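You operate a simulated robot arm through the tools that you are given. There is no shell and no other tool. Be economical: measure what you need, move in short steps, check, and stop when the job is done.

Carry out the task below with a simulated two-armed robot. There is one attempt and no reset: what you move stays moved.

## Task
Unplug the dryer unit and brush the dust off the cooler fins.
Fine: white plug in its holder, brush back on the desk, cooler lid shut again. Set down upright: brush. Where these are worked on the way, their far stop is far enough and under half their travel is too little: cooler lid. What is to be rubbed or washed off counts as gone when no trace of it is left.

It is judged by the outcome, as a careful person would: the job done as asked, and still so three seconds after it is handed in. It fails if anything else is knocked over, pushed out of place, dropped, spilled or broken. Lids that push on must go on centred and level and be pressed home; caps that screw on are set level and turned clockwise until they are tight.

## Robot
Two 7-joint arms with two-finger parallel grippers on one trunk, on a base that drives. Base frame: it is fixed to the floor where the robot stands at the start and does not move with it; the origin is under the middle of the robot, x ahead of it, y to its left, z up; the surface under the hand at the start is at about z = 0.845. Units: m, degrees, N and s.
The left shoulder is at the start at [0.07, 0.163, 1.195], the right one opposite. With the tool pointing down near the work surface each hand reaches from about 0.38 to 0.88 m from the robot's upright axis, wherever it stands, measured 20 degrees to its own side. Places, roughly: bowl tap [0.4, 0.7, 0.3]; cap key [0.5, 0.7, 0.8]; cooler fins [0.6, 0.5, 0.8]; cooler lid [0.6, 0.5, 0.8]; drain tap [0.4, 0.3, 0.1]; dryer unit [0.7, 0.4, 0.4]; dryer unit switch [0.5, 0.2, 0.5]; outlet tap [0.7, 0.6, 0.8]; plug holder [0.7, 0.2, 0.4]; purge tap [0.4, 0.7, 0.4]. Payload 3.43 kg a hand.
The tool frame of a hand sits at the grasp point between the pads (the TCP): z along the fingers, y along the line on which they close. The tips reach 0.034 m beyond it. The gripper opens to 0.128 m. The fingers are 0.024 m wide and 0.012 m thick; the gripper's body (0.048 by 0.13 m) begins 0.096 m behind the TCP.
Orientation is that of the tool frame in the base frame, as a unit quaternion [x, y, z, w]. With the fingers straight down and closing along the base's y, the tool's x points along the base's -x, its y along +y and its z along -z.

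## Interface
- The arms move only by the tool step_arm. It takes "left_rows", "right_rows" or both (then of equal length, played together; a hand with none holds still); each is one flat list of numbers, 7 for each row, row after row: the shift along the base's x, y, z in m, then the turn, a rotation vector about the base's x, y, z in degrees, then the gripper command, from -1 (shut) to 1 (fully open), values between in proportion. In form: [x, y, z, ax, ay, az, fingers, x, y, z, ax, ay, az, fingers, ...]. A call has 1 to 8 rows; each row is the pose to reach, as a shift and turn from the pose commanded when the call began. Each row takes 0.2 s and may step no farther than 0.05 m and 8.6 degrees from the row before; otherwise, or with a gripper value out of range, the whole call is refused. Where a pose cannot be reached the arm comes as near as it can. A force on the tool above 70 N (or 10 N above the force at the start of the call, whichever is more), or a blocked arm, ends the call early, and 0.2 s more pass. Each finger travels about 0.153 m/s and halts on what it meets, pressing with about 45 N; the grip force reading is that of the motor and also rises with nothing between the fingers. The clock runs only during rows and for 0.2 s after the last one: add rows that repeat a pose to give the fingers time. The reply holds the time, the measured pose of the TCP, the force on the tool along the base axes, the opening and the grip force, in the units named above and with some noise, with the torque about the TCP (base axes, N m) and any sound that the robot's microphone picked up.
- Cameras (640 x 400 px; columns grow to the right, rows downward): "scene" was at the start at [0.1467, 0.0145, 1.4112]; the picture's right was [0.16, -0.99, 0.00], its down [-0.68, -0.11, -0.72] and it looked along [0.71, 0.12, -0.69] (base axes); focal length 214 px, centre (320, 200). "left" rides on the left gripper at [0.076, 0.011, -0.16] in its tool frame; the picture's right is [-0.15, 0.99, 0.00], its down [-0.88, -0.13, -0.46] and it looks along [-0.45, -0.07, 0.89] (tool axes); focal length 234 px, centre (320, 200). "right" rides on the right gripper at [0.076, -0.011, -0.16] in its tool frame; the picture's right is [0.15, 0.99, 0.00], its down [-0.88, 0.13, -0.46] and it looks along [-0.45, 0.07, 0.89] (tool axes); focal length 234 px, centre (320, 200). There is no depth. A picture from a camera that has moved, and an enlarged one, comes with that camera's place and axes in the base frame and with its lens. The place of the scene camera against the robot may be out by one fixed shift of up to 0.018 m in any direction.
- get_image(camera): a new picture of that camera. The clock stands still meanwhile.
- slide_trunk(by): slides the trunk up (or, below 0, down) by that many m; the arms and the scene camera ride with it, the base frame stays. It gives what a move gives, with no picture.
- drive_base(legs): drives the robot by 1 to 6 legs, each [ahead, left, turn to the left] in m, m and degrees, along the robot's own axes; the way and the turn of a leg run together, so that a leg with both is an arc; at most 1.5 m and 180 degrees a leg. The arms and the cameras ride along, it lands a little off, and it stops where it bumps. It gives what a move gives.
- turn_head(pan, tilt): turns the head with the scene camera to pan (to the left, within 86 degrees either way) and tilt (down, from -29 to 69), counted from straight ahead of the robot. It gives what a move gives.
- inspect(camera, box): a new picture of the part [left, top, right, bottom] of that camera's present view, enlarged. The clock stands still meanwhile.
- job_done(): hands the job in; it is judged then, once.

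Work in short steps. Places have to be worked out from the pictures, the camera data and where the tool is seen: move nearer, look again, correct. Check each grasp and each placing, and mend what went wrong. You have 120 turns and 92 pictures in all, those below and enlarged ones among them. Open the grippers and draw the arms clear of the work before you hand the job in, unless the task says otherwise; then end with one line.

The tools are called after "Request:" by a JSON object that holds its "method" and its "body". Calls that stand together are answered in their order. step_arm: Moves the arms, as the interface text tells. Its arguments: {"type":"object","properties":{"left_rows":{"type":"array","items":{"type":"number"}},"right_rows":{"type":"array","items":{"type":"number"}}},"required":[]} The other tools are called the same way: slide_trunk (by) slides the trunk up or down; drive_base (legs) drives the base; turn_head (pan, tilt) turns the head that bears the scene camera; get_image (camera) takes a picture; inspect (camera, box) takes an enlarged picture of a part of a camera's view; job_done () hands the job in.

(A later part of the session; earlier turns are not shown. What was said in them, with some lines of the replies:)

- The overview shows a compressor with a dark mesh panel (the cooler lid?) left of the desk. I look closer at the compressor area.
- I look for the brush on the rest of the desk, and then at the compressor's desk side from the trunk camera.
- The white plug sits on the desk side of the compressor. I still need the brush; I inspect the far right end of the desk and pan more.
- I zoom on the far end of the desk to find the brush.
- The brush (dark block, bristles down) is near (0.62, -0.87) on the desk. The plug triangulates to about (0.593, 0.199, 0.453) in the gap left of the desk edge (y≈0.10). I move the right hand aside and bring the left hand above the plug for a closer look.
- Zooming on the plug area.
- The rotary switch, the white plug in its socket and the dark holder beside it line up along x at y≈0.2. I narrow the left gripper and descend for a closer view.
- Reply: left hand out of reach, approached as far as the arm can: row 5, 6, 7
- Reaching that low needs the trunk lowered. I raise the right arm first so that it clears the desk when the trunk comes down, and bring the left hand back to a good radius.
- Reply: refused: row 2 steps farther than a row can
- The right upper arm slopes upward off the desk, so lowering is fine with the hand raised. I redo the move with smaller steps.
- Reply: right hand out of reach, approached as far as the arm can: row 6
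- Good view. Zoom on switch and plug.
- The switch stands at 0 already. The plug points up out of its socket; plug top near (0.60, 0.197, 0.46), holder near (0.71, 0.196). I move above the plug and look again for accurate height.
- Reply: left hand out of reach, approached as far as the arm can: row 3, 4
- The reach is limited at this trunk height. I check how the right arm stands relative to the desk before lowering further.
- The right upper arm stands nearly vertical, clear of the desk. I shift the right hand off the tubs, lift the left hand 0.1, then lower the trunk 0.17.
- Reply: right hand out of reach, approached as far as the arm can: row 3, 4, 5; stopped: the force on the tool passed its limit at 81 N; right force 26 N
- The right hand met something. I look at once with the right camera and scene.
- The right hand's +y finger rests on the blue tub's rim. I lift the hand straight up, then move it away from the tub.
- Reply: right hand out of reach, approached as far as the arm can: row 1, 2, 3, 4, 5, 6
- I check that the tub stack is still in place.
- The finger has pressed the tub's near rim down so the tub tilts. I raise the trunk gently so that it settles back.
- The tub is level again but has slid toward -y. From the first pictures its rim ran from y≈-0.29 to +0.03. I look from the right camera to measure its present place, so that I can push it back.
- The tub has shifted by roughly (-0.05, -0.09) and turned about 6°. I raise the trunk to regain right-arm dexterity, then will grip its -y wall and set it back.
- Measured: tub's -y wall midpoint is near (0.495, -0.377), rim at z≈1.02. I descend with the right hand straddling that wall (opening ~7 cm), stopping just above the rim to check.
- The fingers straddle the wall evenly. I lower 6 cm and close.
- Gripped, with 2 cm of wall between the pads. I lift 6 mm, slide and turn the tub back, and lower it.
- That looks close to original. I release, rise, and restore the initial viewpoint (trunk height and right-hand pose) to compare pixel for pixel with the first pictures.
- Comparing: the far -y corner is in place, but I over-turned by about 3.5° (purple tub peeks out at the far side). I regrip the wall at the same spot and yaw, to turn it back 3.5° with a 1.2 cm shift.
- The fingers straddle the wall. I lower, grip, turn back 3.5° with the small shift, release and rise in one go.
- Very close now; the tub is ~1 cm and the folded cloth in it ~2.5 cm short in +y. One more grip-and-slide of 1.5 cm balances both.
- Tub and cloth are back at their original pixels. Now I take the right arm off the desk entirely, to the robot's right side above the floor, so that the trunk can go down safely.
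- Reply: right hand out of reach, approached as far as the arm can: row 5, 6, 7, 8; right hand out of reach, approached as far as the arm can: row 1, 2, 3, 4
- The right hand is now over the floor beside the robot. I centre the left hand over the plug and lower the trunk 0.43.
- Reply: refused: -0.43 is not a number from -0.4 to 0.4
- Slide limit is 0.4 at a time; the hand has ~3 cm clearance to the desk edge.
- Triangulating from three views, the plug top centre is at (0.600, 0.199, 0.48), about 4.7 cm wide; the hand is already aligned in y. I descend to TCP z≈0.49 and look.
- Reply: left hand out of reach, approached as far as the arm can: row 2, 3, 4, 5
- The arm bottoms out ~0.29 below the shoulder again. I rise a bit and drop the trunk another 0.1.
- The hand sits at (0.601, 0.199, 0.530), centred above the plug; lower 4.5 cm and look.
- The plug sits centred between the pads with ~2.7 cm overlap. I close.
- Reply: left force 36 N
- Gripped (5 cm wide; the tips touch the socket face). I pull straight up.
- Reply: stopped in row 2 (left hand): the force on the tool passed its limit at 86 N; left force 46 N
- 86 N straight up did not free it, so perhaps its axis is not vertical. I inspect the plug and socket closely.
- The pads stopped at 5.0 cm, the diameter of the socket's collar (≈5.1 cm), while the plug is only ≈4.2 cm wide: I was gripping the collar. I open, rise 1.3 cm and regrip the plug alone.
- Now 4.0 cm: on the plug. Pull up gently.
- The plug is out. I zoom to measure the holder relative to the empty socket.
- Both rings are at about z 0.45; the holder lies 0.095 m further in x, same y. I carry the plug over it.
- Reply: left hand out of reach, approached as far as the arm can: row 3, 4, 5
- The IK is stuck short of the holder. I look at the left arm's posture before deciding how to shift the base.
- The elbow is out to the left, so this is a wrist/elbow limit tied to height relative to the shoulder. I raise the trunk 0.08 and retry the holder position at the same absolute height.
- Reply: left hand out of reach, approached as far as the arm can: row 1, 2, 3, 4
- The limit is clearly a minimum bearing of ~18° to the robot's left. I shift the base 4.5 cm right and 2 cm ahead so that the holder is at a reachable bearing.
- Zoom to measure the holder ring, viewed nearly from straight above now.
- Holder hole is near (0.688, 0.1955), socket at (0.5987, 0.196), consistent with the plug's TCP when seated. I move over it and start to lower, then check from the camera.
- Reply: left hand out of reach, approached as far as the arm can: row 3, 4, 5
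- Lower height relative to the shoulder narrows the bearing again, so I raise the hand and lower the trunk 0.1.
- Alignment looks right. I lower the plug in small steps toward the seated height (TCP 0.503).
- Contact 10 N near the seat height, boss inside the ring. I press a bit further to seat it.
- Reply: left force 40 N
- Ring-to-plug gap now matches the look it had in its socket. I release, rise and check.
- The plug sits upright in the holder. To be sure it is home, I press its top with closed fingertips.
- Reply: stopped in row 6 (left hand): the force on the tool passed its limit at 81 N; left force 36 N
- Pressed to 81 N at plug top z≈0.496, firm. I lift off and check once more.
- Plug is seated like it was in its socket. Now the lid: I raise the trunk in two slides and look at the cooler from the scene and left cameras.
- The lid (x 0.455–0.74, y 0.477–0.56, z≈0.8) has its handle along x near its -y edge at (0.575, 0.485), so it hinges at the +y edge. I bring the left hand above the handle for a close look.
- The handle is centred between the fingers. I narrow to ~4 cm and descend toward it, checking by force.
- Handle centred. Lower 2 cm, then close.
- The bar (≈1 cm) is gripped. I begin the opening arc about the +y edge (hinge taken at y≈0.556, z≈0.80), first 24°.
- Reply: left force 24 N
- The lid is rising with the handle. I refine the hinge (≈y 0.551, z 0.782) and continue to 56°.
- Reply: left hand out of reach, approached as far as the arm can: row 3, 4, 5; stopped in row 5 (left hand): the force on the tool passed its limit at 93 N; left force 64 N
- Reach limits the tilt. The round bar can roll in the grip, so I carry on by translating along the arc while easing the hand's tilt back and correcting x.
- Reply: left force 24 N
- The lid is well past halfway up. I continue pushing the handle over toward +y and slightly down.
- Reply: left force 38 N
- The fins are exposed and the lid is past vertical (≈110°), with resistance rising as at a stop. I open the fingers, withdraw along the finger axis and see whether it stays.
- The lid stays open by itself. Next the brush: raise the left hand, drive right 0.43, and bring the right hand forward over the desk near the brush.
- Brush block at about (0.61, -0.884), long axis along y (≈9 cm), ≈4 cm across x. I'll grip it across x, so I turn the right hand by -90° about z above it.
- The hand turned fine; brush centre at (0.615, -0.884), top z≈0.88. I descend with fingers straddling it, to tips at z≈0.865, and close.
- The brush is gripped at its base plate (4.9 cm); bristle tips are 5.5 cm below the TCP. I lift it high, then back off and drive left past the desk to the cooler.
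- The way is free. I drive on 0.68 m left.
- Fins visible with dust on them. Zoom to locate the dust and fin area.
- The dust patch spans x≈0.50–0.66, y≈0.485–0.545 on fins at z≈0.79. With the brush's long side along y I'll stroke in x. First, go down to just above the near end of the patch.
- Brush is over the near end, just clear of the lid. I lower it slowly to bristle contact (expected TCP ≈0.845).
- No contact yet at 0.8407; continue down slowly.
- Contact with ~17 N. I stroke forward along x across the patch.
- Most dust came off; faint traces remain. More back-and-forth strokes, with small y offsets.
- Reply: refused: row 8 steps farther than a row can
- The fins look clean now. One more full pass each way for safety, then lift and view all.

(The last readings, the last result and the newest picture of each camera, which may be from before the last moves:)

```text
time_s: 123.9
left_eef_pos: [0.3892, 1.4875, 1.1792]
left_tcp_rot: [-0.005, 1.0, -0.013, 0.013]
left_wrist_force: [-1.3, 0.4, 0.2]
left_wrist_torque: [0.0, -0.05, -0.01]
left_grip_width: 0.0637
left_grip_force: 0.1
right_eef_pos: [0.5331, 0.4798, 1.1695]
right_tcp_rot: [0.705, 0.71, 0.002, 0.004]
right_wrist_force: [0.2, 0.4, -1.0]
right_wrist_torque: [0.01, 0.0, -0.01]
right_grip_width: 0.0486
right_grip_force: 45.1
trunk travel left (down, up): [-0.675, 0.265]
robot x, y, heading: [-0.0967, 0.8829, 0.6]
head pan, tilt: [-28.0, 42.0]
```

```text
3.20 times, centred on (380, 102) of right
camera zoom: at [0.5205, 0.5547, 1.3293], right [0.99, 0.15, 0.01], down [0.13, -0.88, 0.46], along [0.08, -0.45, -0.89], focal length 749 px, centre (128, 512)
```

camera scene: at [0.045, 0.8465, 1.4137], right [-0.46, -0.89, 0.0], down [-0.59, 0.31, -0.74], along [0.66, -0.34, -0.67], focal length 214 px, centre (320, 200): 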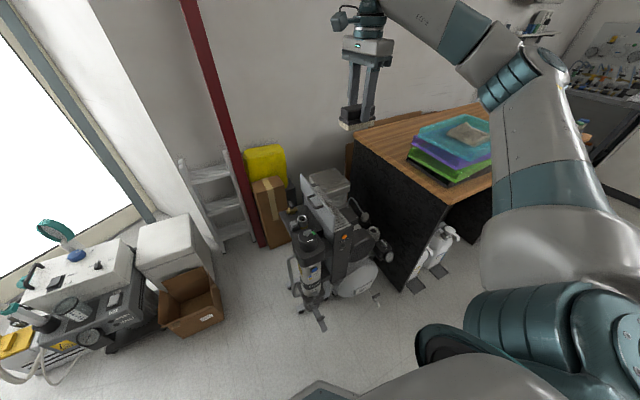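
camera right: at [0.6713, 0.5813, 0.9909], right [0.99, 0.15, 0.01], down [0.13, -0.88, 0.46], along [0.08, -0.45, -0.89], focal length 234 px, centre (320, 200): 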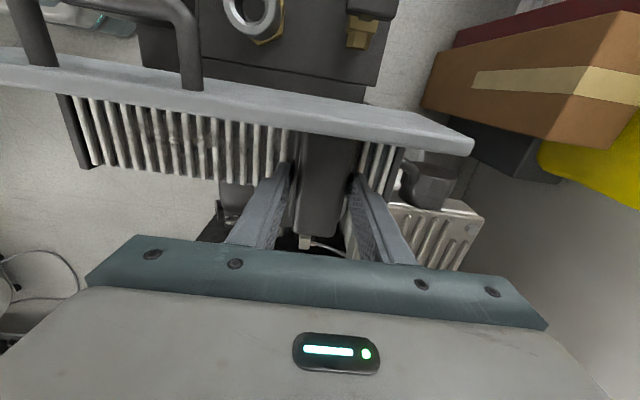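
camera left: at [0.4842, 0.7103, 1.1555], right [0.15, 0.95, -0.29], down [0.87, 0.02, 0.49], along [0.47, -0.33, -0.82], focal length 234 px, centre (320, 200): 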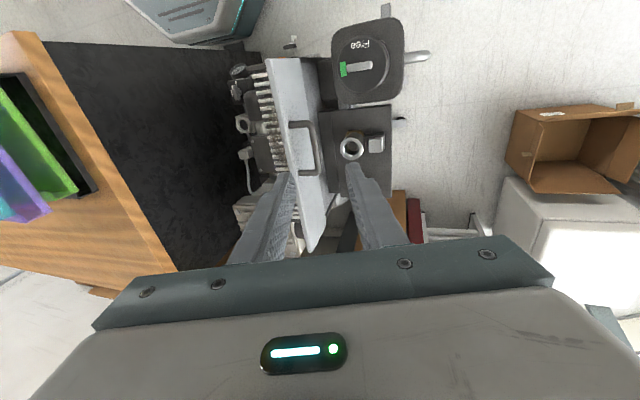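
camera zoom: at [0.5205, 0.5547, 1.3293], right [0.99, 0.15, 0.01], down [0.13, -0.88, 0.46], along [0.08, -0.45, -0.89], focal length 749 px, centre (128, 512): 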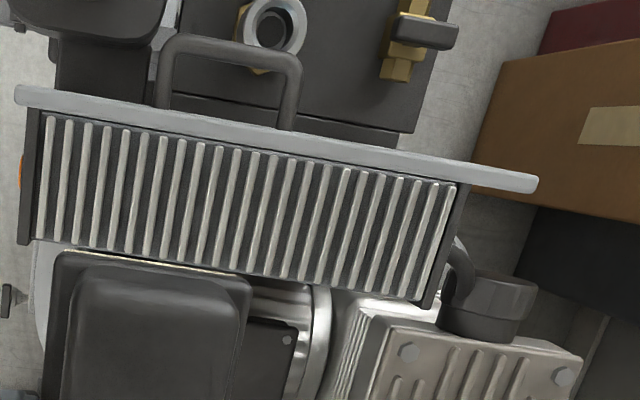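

All fins are clean. I drive back right to the earlier lid-handling spot (x≈0.02, y≈-0.045) so the left hand can shut the lid.

Request:
{"method": "drive_base", "body": {"legs": [[0, -0.93, -0.5], [0.115, 0, 0]]}}

Request:
{"method": "step_arm", "body": {"left_rows": [0.015, 0.01, -0.03, -5, 0, 0, 0, 0.03, 0.02, -0.06, -10, 0, 0, -0.3, 0.045, 0.03, -0.1, -15, 0, 0, -0.3, 0.05, 0.04, -0.14, -20, 0, 0, -0.3, 0.05, 0.05, -0.17, -24, 0, 0, -0.3]}}

Request:
{"method": "get_image", "body": {"camera": "left"}}

```text
time_s: 129.6
left_eef_pos: [0.5091, 0.5634, 1.1805]
left_tcp_rot: [-0.005, 1.0, -0.011, 0.012]
left_wrist_force: [0.3, 0.4, -0.6]
left_wrist_torque: [0.05, 0.01, 0.04]
left_grip_width: 0.0639
left_grip_force: 0.1
right_eef_pos: [0.6545, -0.4444, 1.1675]
right_tcp_rot: [0.703, 0.711, 0.002, 0.002]
right_wrist_force: [0.2, -0.7, -1.0]
right_wrist_torque: [0.02, 0.03, 0.0]
right_grip_width: 0.0491
right_grip_force: 44.5
trunk travel left (down, up): [-0.675, 0.265]
robot x, y, heading: [0.0227, -0.0391, 0.4]
head pan, tilt: [-28.0, 42.0]
```

```text
time_s: 130.8
left_eef_pos: [0.5613, 0.6146, 1.007]
left_tcp_rot: [-0.006, 0.975, -0.221, 0.011]
left_wrist_force: [-0.4, 0.3, -0.1]
left_wrist_torque: [-0.04, 0.0, -0.05]
left_grip_width: 0.0448
left_grip_force: 0.0
right_eef_pos: [0.6569, -0.4427, 1.1672]
right_tcp_rot: [0.704, 0.71, 0.002, 0.002]
right_wrist_force: [-0.3, 0.5, -0.2]
right_wrist_torque: [0.02, -0.01, 0.02]
right_grip_width: 0.049
right_grip_force: 45.2
trunk travel left (down, up): [-0.675, 0.265]
robot x, y, heading: [0.0212, -0.038, 0.6]
head pan, tilt: [-28.0, 42.0]
```

```text
17 pictures are left
camera left: at [0.4819, 0.6915, 1.1445], right [0.14, 0.9, -0.42], down [0.87, 0.1, 0.48], along [0.47, -0.43, -0.77], focal length 234 px, centre (320, 200)
```

left: 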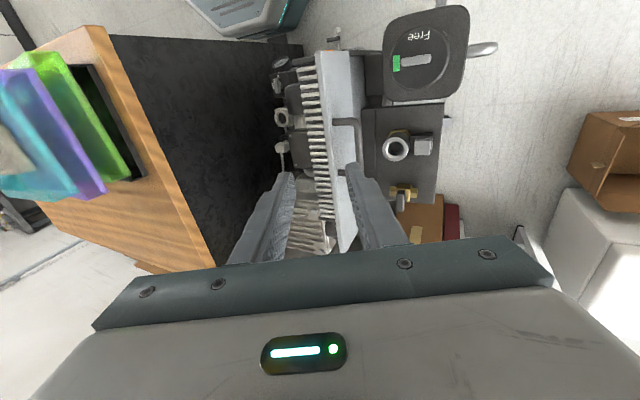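

I approach the handle bar along the finger axis, stopping a few cm above to check.

Request:
{"method": "step_arm", "body": {"left_rows": [0, 0.03, -0.015, 0, 0, 0, -0.3, 0, 0.038, -0.04, 0, 0, 0, -0.3, 0, 0.03, -0.065, 0, 0, 0, -0.3, 0, 0.02, -0.09, 0, 0, 0, -0.3]}}

Request:
{"method": "inspect", "body": {"camera": "left", "box": [200, 40, 440, 260]}}

```text
time_s: 131.8
left_eef_pos: [0.5597, 0.6353, 0.9172]
left_tcp_rot: [-0.007, 0.975, -0.22, 0.01]
left_wrist_force: [-0.1, 0.1, 0.2]
left_wrist_torque: [-0.01, -0.01, -0.02]
left_grip_width: 0.0446
left_grip_force: 0.1
right_eef_pos: [0.6562, -0.4451, 1.1679]
right_tcp_rot: [0.704, 0.71, 0.002, 0.002]
right_wrist_force: [-0.3, 0.7, -0.6]
right_wrist_torque: [0.01, 0.03, 0.03]
right_grip_width: 0.0491
right_grip_force: 45.5
trunk travel left (down, up): [-0.675, 0.265]
robot x, y, heading: [0.0271, -0.035, 0.3]
head pan, tilt: [-28.0, 42.0]
```

```text
1.82 times, centred on (320, 150) of left
camera zoom: at [0.481, 0.7116, 1.0547], right [0.14, 0.9, -0.42], down [0.87, 0.09, 0.48], along [0.47, -0.43, -0.77], focal length 426 px, centre (320, 291)
```

zoom: 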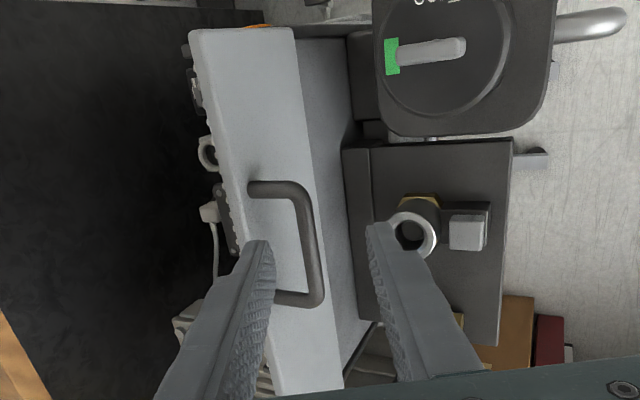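

The bar lies between the fingertips. I go on along the axis and close.

Request:
{"method": "step_arm", "body": {"left_rows": [0, -0.012, -0.022, 0, 0, 0, -0.3, 0, -0.021, -0.042, 0, 0, 0, -0.3, 0, -0.021, -0.042, 0, 0, 0, -0.7, 0, -0.021, -0.042, 0, 0, 0, -1, 0, -0.021, -0.042, 0, 0, 0, -1]}}

```text
time_s: 133.0
left_eef_pos: [0.5601, 0.6136, 0.8768]
left_tcp_rot: [-0.006, 0.975, -0.22, 0.01]
left_wrist_force: [-0.1, -1.7, -2.6]
left_wrist_torque: [-0.06, -1.12, -0.69]
left_grip_width: 0.0098
left_grip_force: 43.4
right_eef_pos: [0.6555, -0.4432, 1.1691]
right_tcp_rot: [0.705, 0.71, 0.002, 0.002]
right_wrist_force: [0.8, 0.6, -1.5]
right_wrist_torque: [0.0, 0.01, 0.02]
right_grip_width: 0.0489
right_grip_force: 44.4
trunk travel left (down, up): [-0.675, 0.265]
robot x, y, heading: [0.0218, -0.0409, 0.3]
head pan, tilt: [-28.0, 42.0]
```

Gripped. I swing the lid back along its arc (hinge ≈ (0.559, 0.797), r≈0.077), easing the hand tilt, first past vertical.

Request:
{"method": "step_arm", "body": {"left_rows": [0, -0.0102, 0.0062, 1.8, 0, 0, -1, 0, -0.0208, 0.0109, 3.6, 0, 0, -1, 0, -0.0317, 0.0141, 5, 0, 0, -1, 0, -0.0427, 0.0157, 6.6, 0, 0, -1, 0, -0.0541, 0.0159, 8.6, 0, 0, -1, 0, -0.0654, 0.0146, 10.6, 0, 0, -1, 0, -0.0763, 0.0118, 12.6, 0, 0, -1, 0, -0.0869, 0.0076, 14.6, 0, 0, -1]}}

```text
time_s: 134.8
left_eef_pos: [0.5594, 0.5276, 0.8831]
left_tcp_rot: [-0.007, 0.996, -0.093, 0.011]
left_wrist_force: [-1.7, 8.0, -12.0]
left_wrist_torque: [0.38, 0.72, -1.18]
left_grip_width: 0.0098
left_grip_force: 43.6
right_eef_pos: [0.6553, -0.442, 1.1686]
right_tcp_rot: [0.704, 0.71, 0.001, 0.002]
right_wrist_force: [-0.4, 0.6, -0.4]
right_wrist_torque: [0.0, 0.0, 0.01]
right_grip_width: 0.0492
right_grip_force: 44.8
trunk travel left (down, up): [-0.675, 0.265]
robot x, y, heading: [0.024, -0.0377, 0.4]
head pan, tilt: [-28.0, 42.0]
```

Low forces; the lid follows. I finish the arc down to the closed position.

Request:
{"method": "step_arm", "body": {"left_rows": [0, -0.0097, -0.0057, 2, 0, 0, -1, 0, -0.0186, -0.0123, 4, 0, 0, -1, 0, -0.0265, -0.0204, 6, 0, 0, -1, 0, -0.0332, -0.029, 8, 0, 0, -1, 0, -0.0388, -0.04, 9.5, 0, 0, -1, 0, -0.0425, -0.0501, 11, 0, 0, -1, 0, -0.0425, -0.0525, 11, 0, 0, -1]}}

Request:
{"method": "get_image", "body": {"camera": "left"}}

```text
time_s: 136.4
left_eef_pos: [0.5592, 0.4839, 0.834]
left_tcp_rot: [-0.005, 1.0, 0.002, 0.014]
left_wrist_force: [2.2, 17.9, 27.1]
left_wrist_torque: [0.27, -0.79, -0.62]
left_grip_width: 0.0098
left_grip_force: 43.2
right_eef_pos: [0.6539, -0.4428, 1.1695]
right_tcp_rot: [0.704, 0.71, 0.004, 0.002]
right_wrist_force: [0.6, 0.0, -0.7]
right_wrist_torque: [0.02, 0.01, 0.0]
right_grip_width: 0.0491
right_grip_force: 45.3
trunk travel left (down, up): [-0.675, 0.265]
robot x, y, heading: [0.028, -0.0414, 0.3]
head pan, tilt: [-28.0, 42.0]
```

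```text
15 pictures are left
camera left: at [0.4805, 0.4943, 0.9902], right [0.14, 0.99, 0.01], down [0.87, -0.12, 0.48], along [0.48, -0.06, -0.88], focal length 234 px, centre (320, 200)
```

left: 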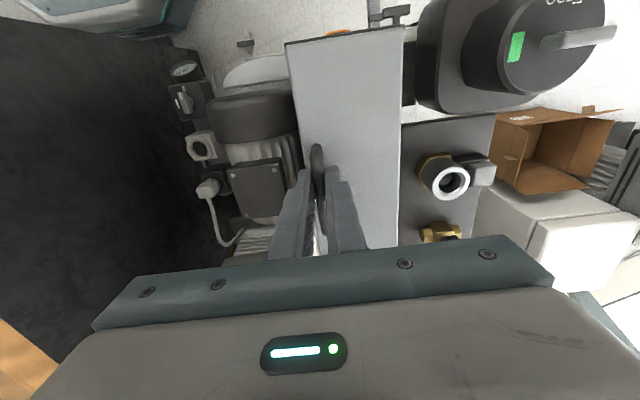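

The TCP is back at the height where I first gripped the closed lid (0.834), with 27 N downward reaction. I release, rise and check.

Request:
{"method": "step_arm", "body": {"left_rows": [0, 0, 0, 0, 0, 0, -0.6, 0, 0, 0, 0, 0, 0, -0.35, 0, 0, 0.04, 0, 0, 0, -0.35, 0, 0, 0.08, 0, 0, 0, -0.35, 0, 0, 0.13, 0, 0, 0, -0.35, -0.02, 0.02, 0.18, 0, 0, 0, -0.35, -0.04, 0.04, 0.22, 0, 0, 0, 0, -0.05, 0.05, 0.26, 0, 0, 0, 0]}}

Request:
{"method": "inspect", "body": {"camera": "left", "box": [200, 40, 440, 260]}}

```text
refused: row 6 steps farther than a row can; nothing moved
```

```text
1.82 times, centred on (320, 150) of left
camera zoom: at [0.4805, 0.4943, 0.9902], right [0.14, 0.99, 0.01], down [0.87, -0.12, 0.48], along [0.48, -0.06, -0.88], focal length 426 px, centre (320, 291)
```

zoom: 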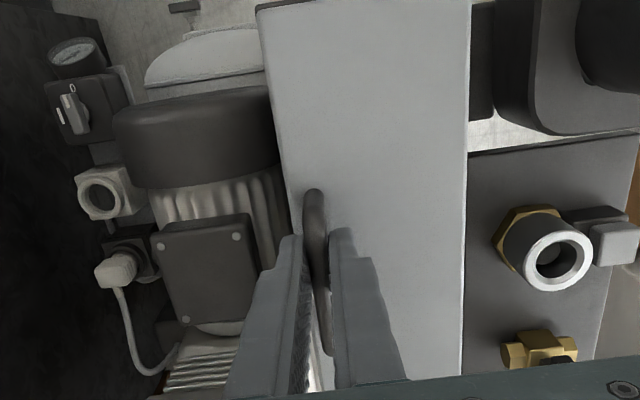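

One row was too long; repeat with smaller steps.

Request:
{"method": "step_arm", "body": {"left_rows": [0, 0, 0, 0, 0, 0, -0.6, 0, 0, 0, 0, 0, 0, -0.35, 0, 0, 0.04, 0, 0, 0, -0.35, 0, 0, 0.08, 0, 0, 0, -0.35, 0, 0, 0.125, 0, 0, 0, -0.35, -0.01, 0.01, 0.17, 0, 0, 0, -0.35, -0.02, 0.02, 0.215, 0, 0, 0, 0, -0.03, 0.03, 0.26, 0, 0, 0, 0]}}

Request:
{"method": "get_image", "body": {"camera": "left"}}

```text
time_s: 138.2
left_eef_pos: [0.5278, 0.512, 1.0926]
left_tcp_rot: [-0.004, 1.0, 0.002, 0.012]
left_wrist_force: [0.0, 0.0, 0.3]
left_wrist_torque: [0.02, -0.02, 0.02]
left_grip_width: 0.064
left_grip_force: 0.1
right_eef_pos: [0.654, -0.4451, 1.1682]
right_tcp_rot: [0.704, 0.71, 0.002, 0.002]
right_wrist_force: [-0.7, 0.1, -0.4]
right_wrist_torque: [-0.03, -0.04, -0.02]
right_grip_width: 0.049
right_grip_force: 45.1
trunk travel left (down, up): [-0.675, 0.265]
robot x, y, heading: [0.0233, -0.0416, 0.3]
head pan, tilt: [-28.0, 42.0]
```

```text
13 pictures are left
camera left: at [0.4499, 0.5228, 1.2493], right [0.14, 0.99, 0.01], down [0.87, -0.12, 0.48], along [0.47, -0.06, -0.88], focal length 234 px, centre (320, 200)
```

left: 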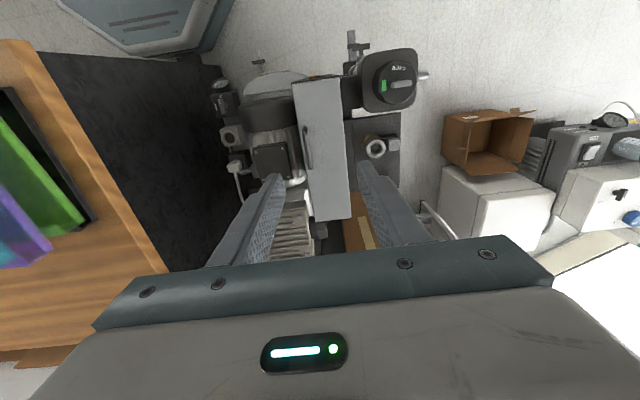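

The lid is shut as before. Now return the brush: raise the left hand, and drive right 0.44 to the brush's place.

Request:
{"method": "step_arm", "body": {"left_rows": [0, 0.0, 0.045, 0, 0, 0, 0, 0, 0, 0.09, 0, 0, 0, 0]}}

Request:
{"method": "drive_base", "body": {"legs": [[0, -0.438, 0]]}}

Request:
{"method": "get_image", "body": {"camera": "right"}}

```text
time_s: 138.8
left_eef_pos: [0.5284, 0.5122, 1.1845]
left_tcp_rot: [-0.004, 1.0, 0.003, 0.011]
left_wrist_force: [0.4, -0.5, -0.1]
left_wrist_torque: [0.02, -0.02, 0.03]
left_grip_width: 0.0644
left_grip_force: 0.0
right_eef_pos: [0.6543, -0.4462, 1.1676]
right_tcp_rot: [0.704, 0.71, 0.002, 0.002]
right_wrist_force: [-0.2, 0.5, -0.8]
right_wrist_torque: [0.0, -0.05, -0.01]
right_grip_width: 0.0492
right_grip_force: 45.2
trunk travel left (down, up): [-0.675, 0.265]
robot x, y, heading: [0.0237, -0.0361, 0.4]
head pan, tilt: [-28.0, 42.0]
```

```text
time_s: 141.5
left_eef_pos: [0.5334, 0.07, 1.1821]
left_tcp_rot: [-0.004, 1.0, 0.002, 0.011]
left_wrist_force: [0.0, -0.2, 0.7]
left_wrist_torque: [-0.05, 0.01, -0.03]
left_grip_width: 0.064
left_grip_force: 0.1
right_eef_pos: [0.6577, -0.8878, 1.1692]
right_tcp_rot: [0.705, 0.71, 0.001, 0.001]
right_wrist_force: [0.8, -0.3, -1.0]
right_wrist_torque: [0.01, 0.0, -0.03]
right_grip_width: 0.0491
right_grip_force: 45.1
trunk travel left (down, up): [-0.675, 0.265]
robot x, y, heading: [0.0257, -0.4819, 0.5]
head pan, tilt: [-28.0, 42.0]
```

```text
12 pictures are left
camera right: at [0.6458, -0.8129, 1.3281], right [0.99, 0.15, 0.01], down [0.13, -0.88, 0.46], along [0.07, -0.45, -0.89], focal length 234 px, centre (320, 200)
```

right: 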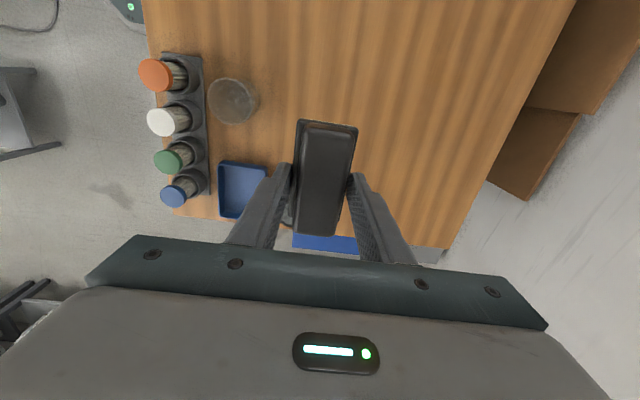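

I lower the brush to its original spot (0.6145, -0.8835), ending slowly.

Request:
{"method": "step_arm", "body": {"right_rows": [-0.02, 0.002, -0.04, 0, 0, 0, -1, -0.03, 0.004, -0.08, 0, 0, 0, -1, -0.043, 0.0043, -0.12, 0, 0, 0, -1, -0.043, 0.0043, -0.165, 0, 0, 0, -1, -0.043, 0.0043, -0.21, 0, 0, 0, -1, -0.043, 0.0043, -0.245, 0, 0, 0, -1, -0.043, 0.0043, -0.26, 0, 0, 0, -1]}}

Request:
{"method": "step_arm", "body": {"right_rows": [0, 0, -0.004, 0, 0, 0, -1, 0, 0, -0.008, 0, 0, 0, -1, 0, 0, -0.0105, 0, 0, 0, -1]}}

```text
time_s: 143.1
left_eef_pos: [0.5326, 0.069, 1.1821]
left_tcp_rot: [-0.004, 1.0, 0.002, 0.012]
left_wrist_force: [0.4, -0.1, -0.1]
left_wrist_torque: [0.03, -0.01, 0.01]
left_grip_width: 0.0642
left_grip_force: 0.0
right_eef_pos: [0.6161, -0.8844, 0.9099]
right_tcp_rot: [0.705, 0.709, 0.002, 0.002]
right_wrist_force: [0.4, 0.6, -0.5]
right_wrist_torque: [0.02, -0.01, 0.01]
right_grip_width: 0.049
right_grip_force: 45.0
trunk travel left (down, up): [-0.675, 0.265]
robot x, y, heading: [0.0278, -0.4858, 0.3]
head pan, tilt: [-28.0, 42.0]
```

```text
time_s: 143.9
left_eef_pos: [0.5322, 0.0688, 1.1834]
left_tcp_rot: [-0.004, 1.0, 0.001, 0.011]
left_wrist_force: [-0.6, 0.6, 0.7]
left_wrist_torque: [0.0, 0.0, -0.01]
left_grip_width: 0.0639
left_grip_force: 0.0
right_eef_pos: [0.6153, -0.8853, 0.8992]
right_tcp_rot: [0.704, 0.71, 0.002, 0.002]
right_wrist_force: [0.2, -0.4, 0.5]
right_wrist_torque: [-0.08, 0.02, 0.0]
right_grip_width: 0.0492
right_grip_force: 45.5
trunk travel left (down, up): [-0.675, 0.265]
robot x, y, heading: [0.0293, -0.4859, 0.4]
head pan, tilt: [-28.0, 42.0]
```

Just reaching the desk (≈1 N). I press 1 mm more, open, and rise.

Request:
{"method": "step_arm", "body": {"right_rows": [0, 0, -0.0015, 0, 0, 0, -1, 0, 0, -0.0015, 0, 0, 0, -0.5, 0, 0, -0.0015, 0, 0, 0, 0, 0, 0, -0.0015, 0, 0, 0, 0.1, 0, 0, 0.04, 0, 0, 0, 0.1, 0, 0, 0.085, 0, 0, 0, 0.1, 0, 0, 0.13, 0, 0, 0, 0.1, 0, 0, 0.175, 0, 0, 0, 0.1]}}

Request:
{"method": "get_image", "body": {"camera": "right"}}

Request:
{"method": "turn_head", "body": {"pan": 10, "tilt": 42}}

Request:
{"method": "get_image", "body": {"camera": "scene"}}

```text
time_s: 145.7
left_eef_pos: [0.5316, 0.0702, 1.1819]
left_tcp_rot: [-0.004, 1.0, 0.002, 0.013]
left_wrist_force: [-1.2, 0.6, -0.6]
left_wrist_torque: [-0.03, -0.04, 0.0]
left_grip_width: 0.0637
left_grip_force: 0.1
right_eef_pos: [0.614, -0.8853, 1.0748]
right_tcp_rot: [0.704, 0.71, 0.002, 0.001]
right_wrist_force: [0.1, -0.4, 1.5]
right_wrist_torque: [0.0, 0.02, 0.0]
right_grip_width: 0.0703
right_grip_force: 0.1
trunk travel left (down, up): [-0.675, 0.265]
robot x, y, heading: [0.0292, -0.4827, 0.5]
head pan, tilt: [-28.0, 42.0]
```

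```text
11 pictures are left
camera right: at [0.6018, -0.809, 1.2335], right [0.99, 0.15, 0.01], down [0.14, -0.88, 0.46], along [0.07, -0.45, -0.89], focal length 234 px, centre (320, 200)
```

right: 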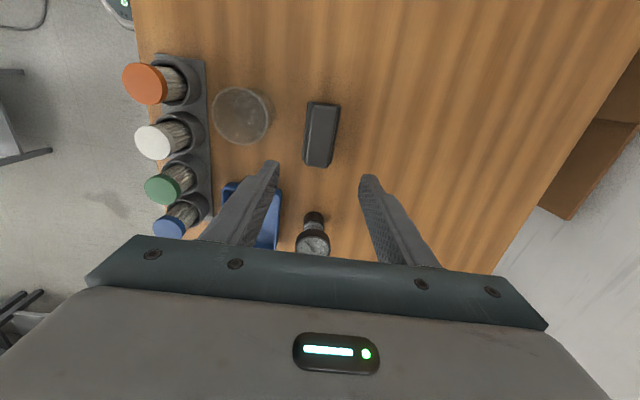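

```text
time_s: 146.7
left_eef_pos: [0.5332, 0.0694, 1.1814]
left_tcp_rot: [-0.004, 1.0, 0.001, 0.011]
left_wrist_force: [-0.4, -0.8, 0.3]
left_wrist_torque: [0.01, 0.03, 0.0]
left_grip_width: 0.0641
left_grip_force: 0.0
right_eef_pos: [0.6147, -0.8844, 1.0739]
right_tcp_rot: [0.705, 0.709, 0.001, 0.002]
right_wrist_force: [-0.4, 0.2, 0.7]
right_wrist_torque: [0.0, -0.02, 0.0]
right_grip_width: 0.0703
right_grip_force: 0.0
trunk travel left (down, up): [-0.675, 0.265]
robot x, y, heading: [0.0255, -0.4837, 0.4]
head pan, tilt: [10.0, 42.0]
```

```text
10 pictures are left
camera scene: at [0.1753, -0.468, 1.4137], right [0.18, -0.98, 0.0], down [-0.66, -0.12, -0.74], along [0.73, 0.13, -0.67], focal length 214 px, centre (320, 200)
```

scene: 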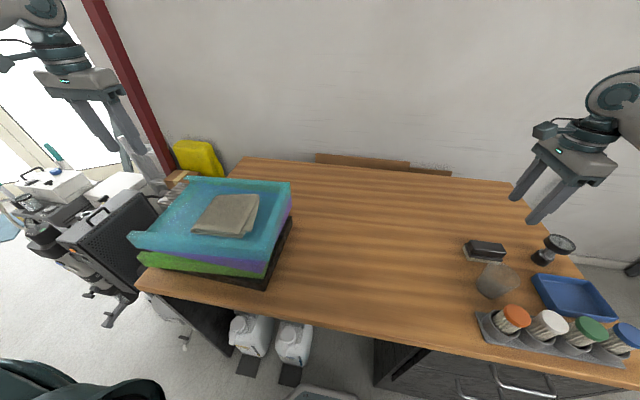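

Brush stands upright at its place, tubs are in order, lid shut, plug in its holder. I open both grippers and withdraw the arms clear.

Request:
{"method": "step_arm", "body": {"left_rows": [0, 0.03, 0.03, 0, 0, 0, 0.5, 0, 0.06, 0.06, 0, 0, 0, 1, 0, 0.09, 0.09, 0, 0, 0, 1, 0, 0.12, 0.09, 0, 0, 0, 1], "right_rows": [0, 0, 0.045, 0, 0, 0, 0.1, 0, 0, 0.09, 0, 0, 0, 0.5, -0.02, 0, 0.13, 0, 0, 0, 1, -0.04, 0, 0.16, 0, 0, 0, 1]}}

Request:
{"method": "turn_head", "body": {"pan": 50, "tilt": 38}}

Request:
{"method": "inspect", "body": {"camera": "scene", "box": [180, 120, 460, 330]}}

```text
time_s: 147.7
left_eef_pos: [0.5307, 0.1919, 1.2716]
left_tcp_rot: [-0.004, 1.0, 0.001, 0.012]
left_wrist_force: [-0.1, 0.2, 0.7]
left_wrist_torque: [-0.05, -0.01, -0.01]
left_grip_width: 0.1278
left_grip_force: 0.0
right_eef_pos: [0.5731, -0.8832, 1.2358]
right_tcp_rot: [0.705, 0.709, 0.0, 0.003]
right_wrist_force: [0.4, 0.3, -0.5]
right_wrist_torque: [-0.02, 0.0, 0.03]
right_grip_width: 0.1281
right_grip_force: 0.1
trunk travel left (down, up): [-0.675, 0.265]
robot x, y, heading: [0.0229, -0.4816, 0.4]
head pan, tilt: [10.0, 42.0]
```

```text
time_s: 148.8
left_eef_pos: [0.5321, 0.1887, 1.2717]
left_tcp_rot: [-0.004, 1.0, 0.001, 0.011]
left_wrist_force: [-0.5, 0.2, -0.3]
left_wrist_torque: [-0.01, -0.03, -0.01]
left_grip_width: 0.1279
left_grip_force: 0.0
right_eef_pos: [0.5745, -0.8855, 1.2325]
right_tcp_rot: [0.705, 0.709, 0.002, 0.002]
right_wrist_force: [1.2, 0.2, -0.4]
right_wrist_torque: [0.01, 0.0, 0.0]
right_grip_width: 0.1279
right_grip_force: 0.1
trunk travel left (down, up): [-0.675, 0.265]
robot x, y, heading: [0.0283, -0.4836, 0.4]
head pan, tilt: [50.0, 38.0]
```

```text
1.90 times, centred on (320, 225) of scene
camera zoom: at [0.1481, -0.4164, 1.4197], right [0.77, -0.64, 0.0], down [-0.39, -0.47, -0.79], along [0.5, 0.61, -0.62], focal length 408 px, centre (320, 152)
```

zoom: 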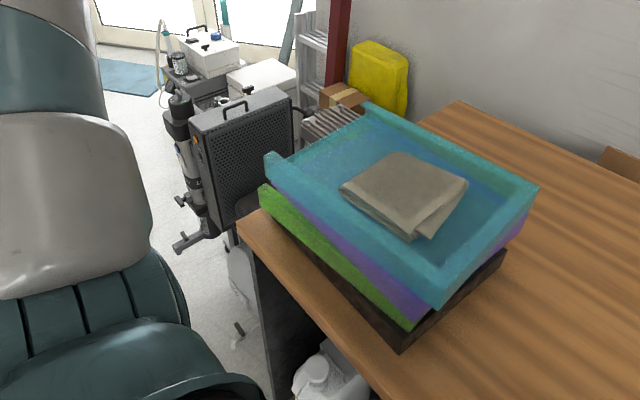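

Everything stands well. One last zoom on the plug from the left camera overhead.

Request:
{"method": "inspect", "body": {"camera": "left", "box": [290, 80, 390, 200]}}

```text
3.33 times, centred on (340, 140) of left
camera zoom: at [0.4533, 0.1994, 1.4284], right [0.14, 0.99, 0.01], down [0.87, -0.12, 0.48], along [0.47, -0.06, -0.88], focal length 781 px, centre (253, 400)
```

zoom: 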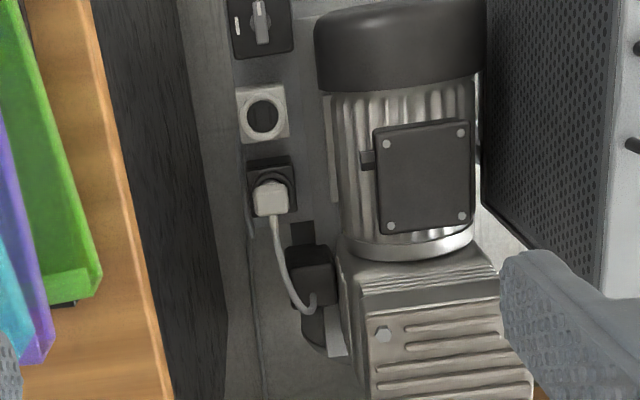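

The plug sits upright in its holder, centred; the job is complete.

Request:
{"method": "job_done", "body": {}}

```text
The job is handed in.
```

I unplugged the dryer unit and put its white plug in the holder, brushed the fins clean with no dust left in view, shut the cooler lid, and set the brush upright back in its spot. Early on the right hand tipped and shifted the blue tub on the desk; I moved it back to within about 1 cm of where it was.
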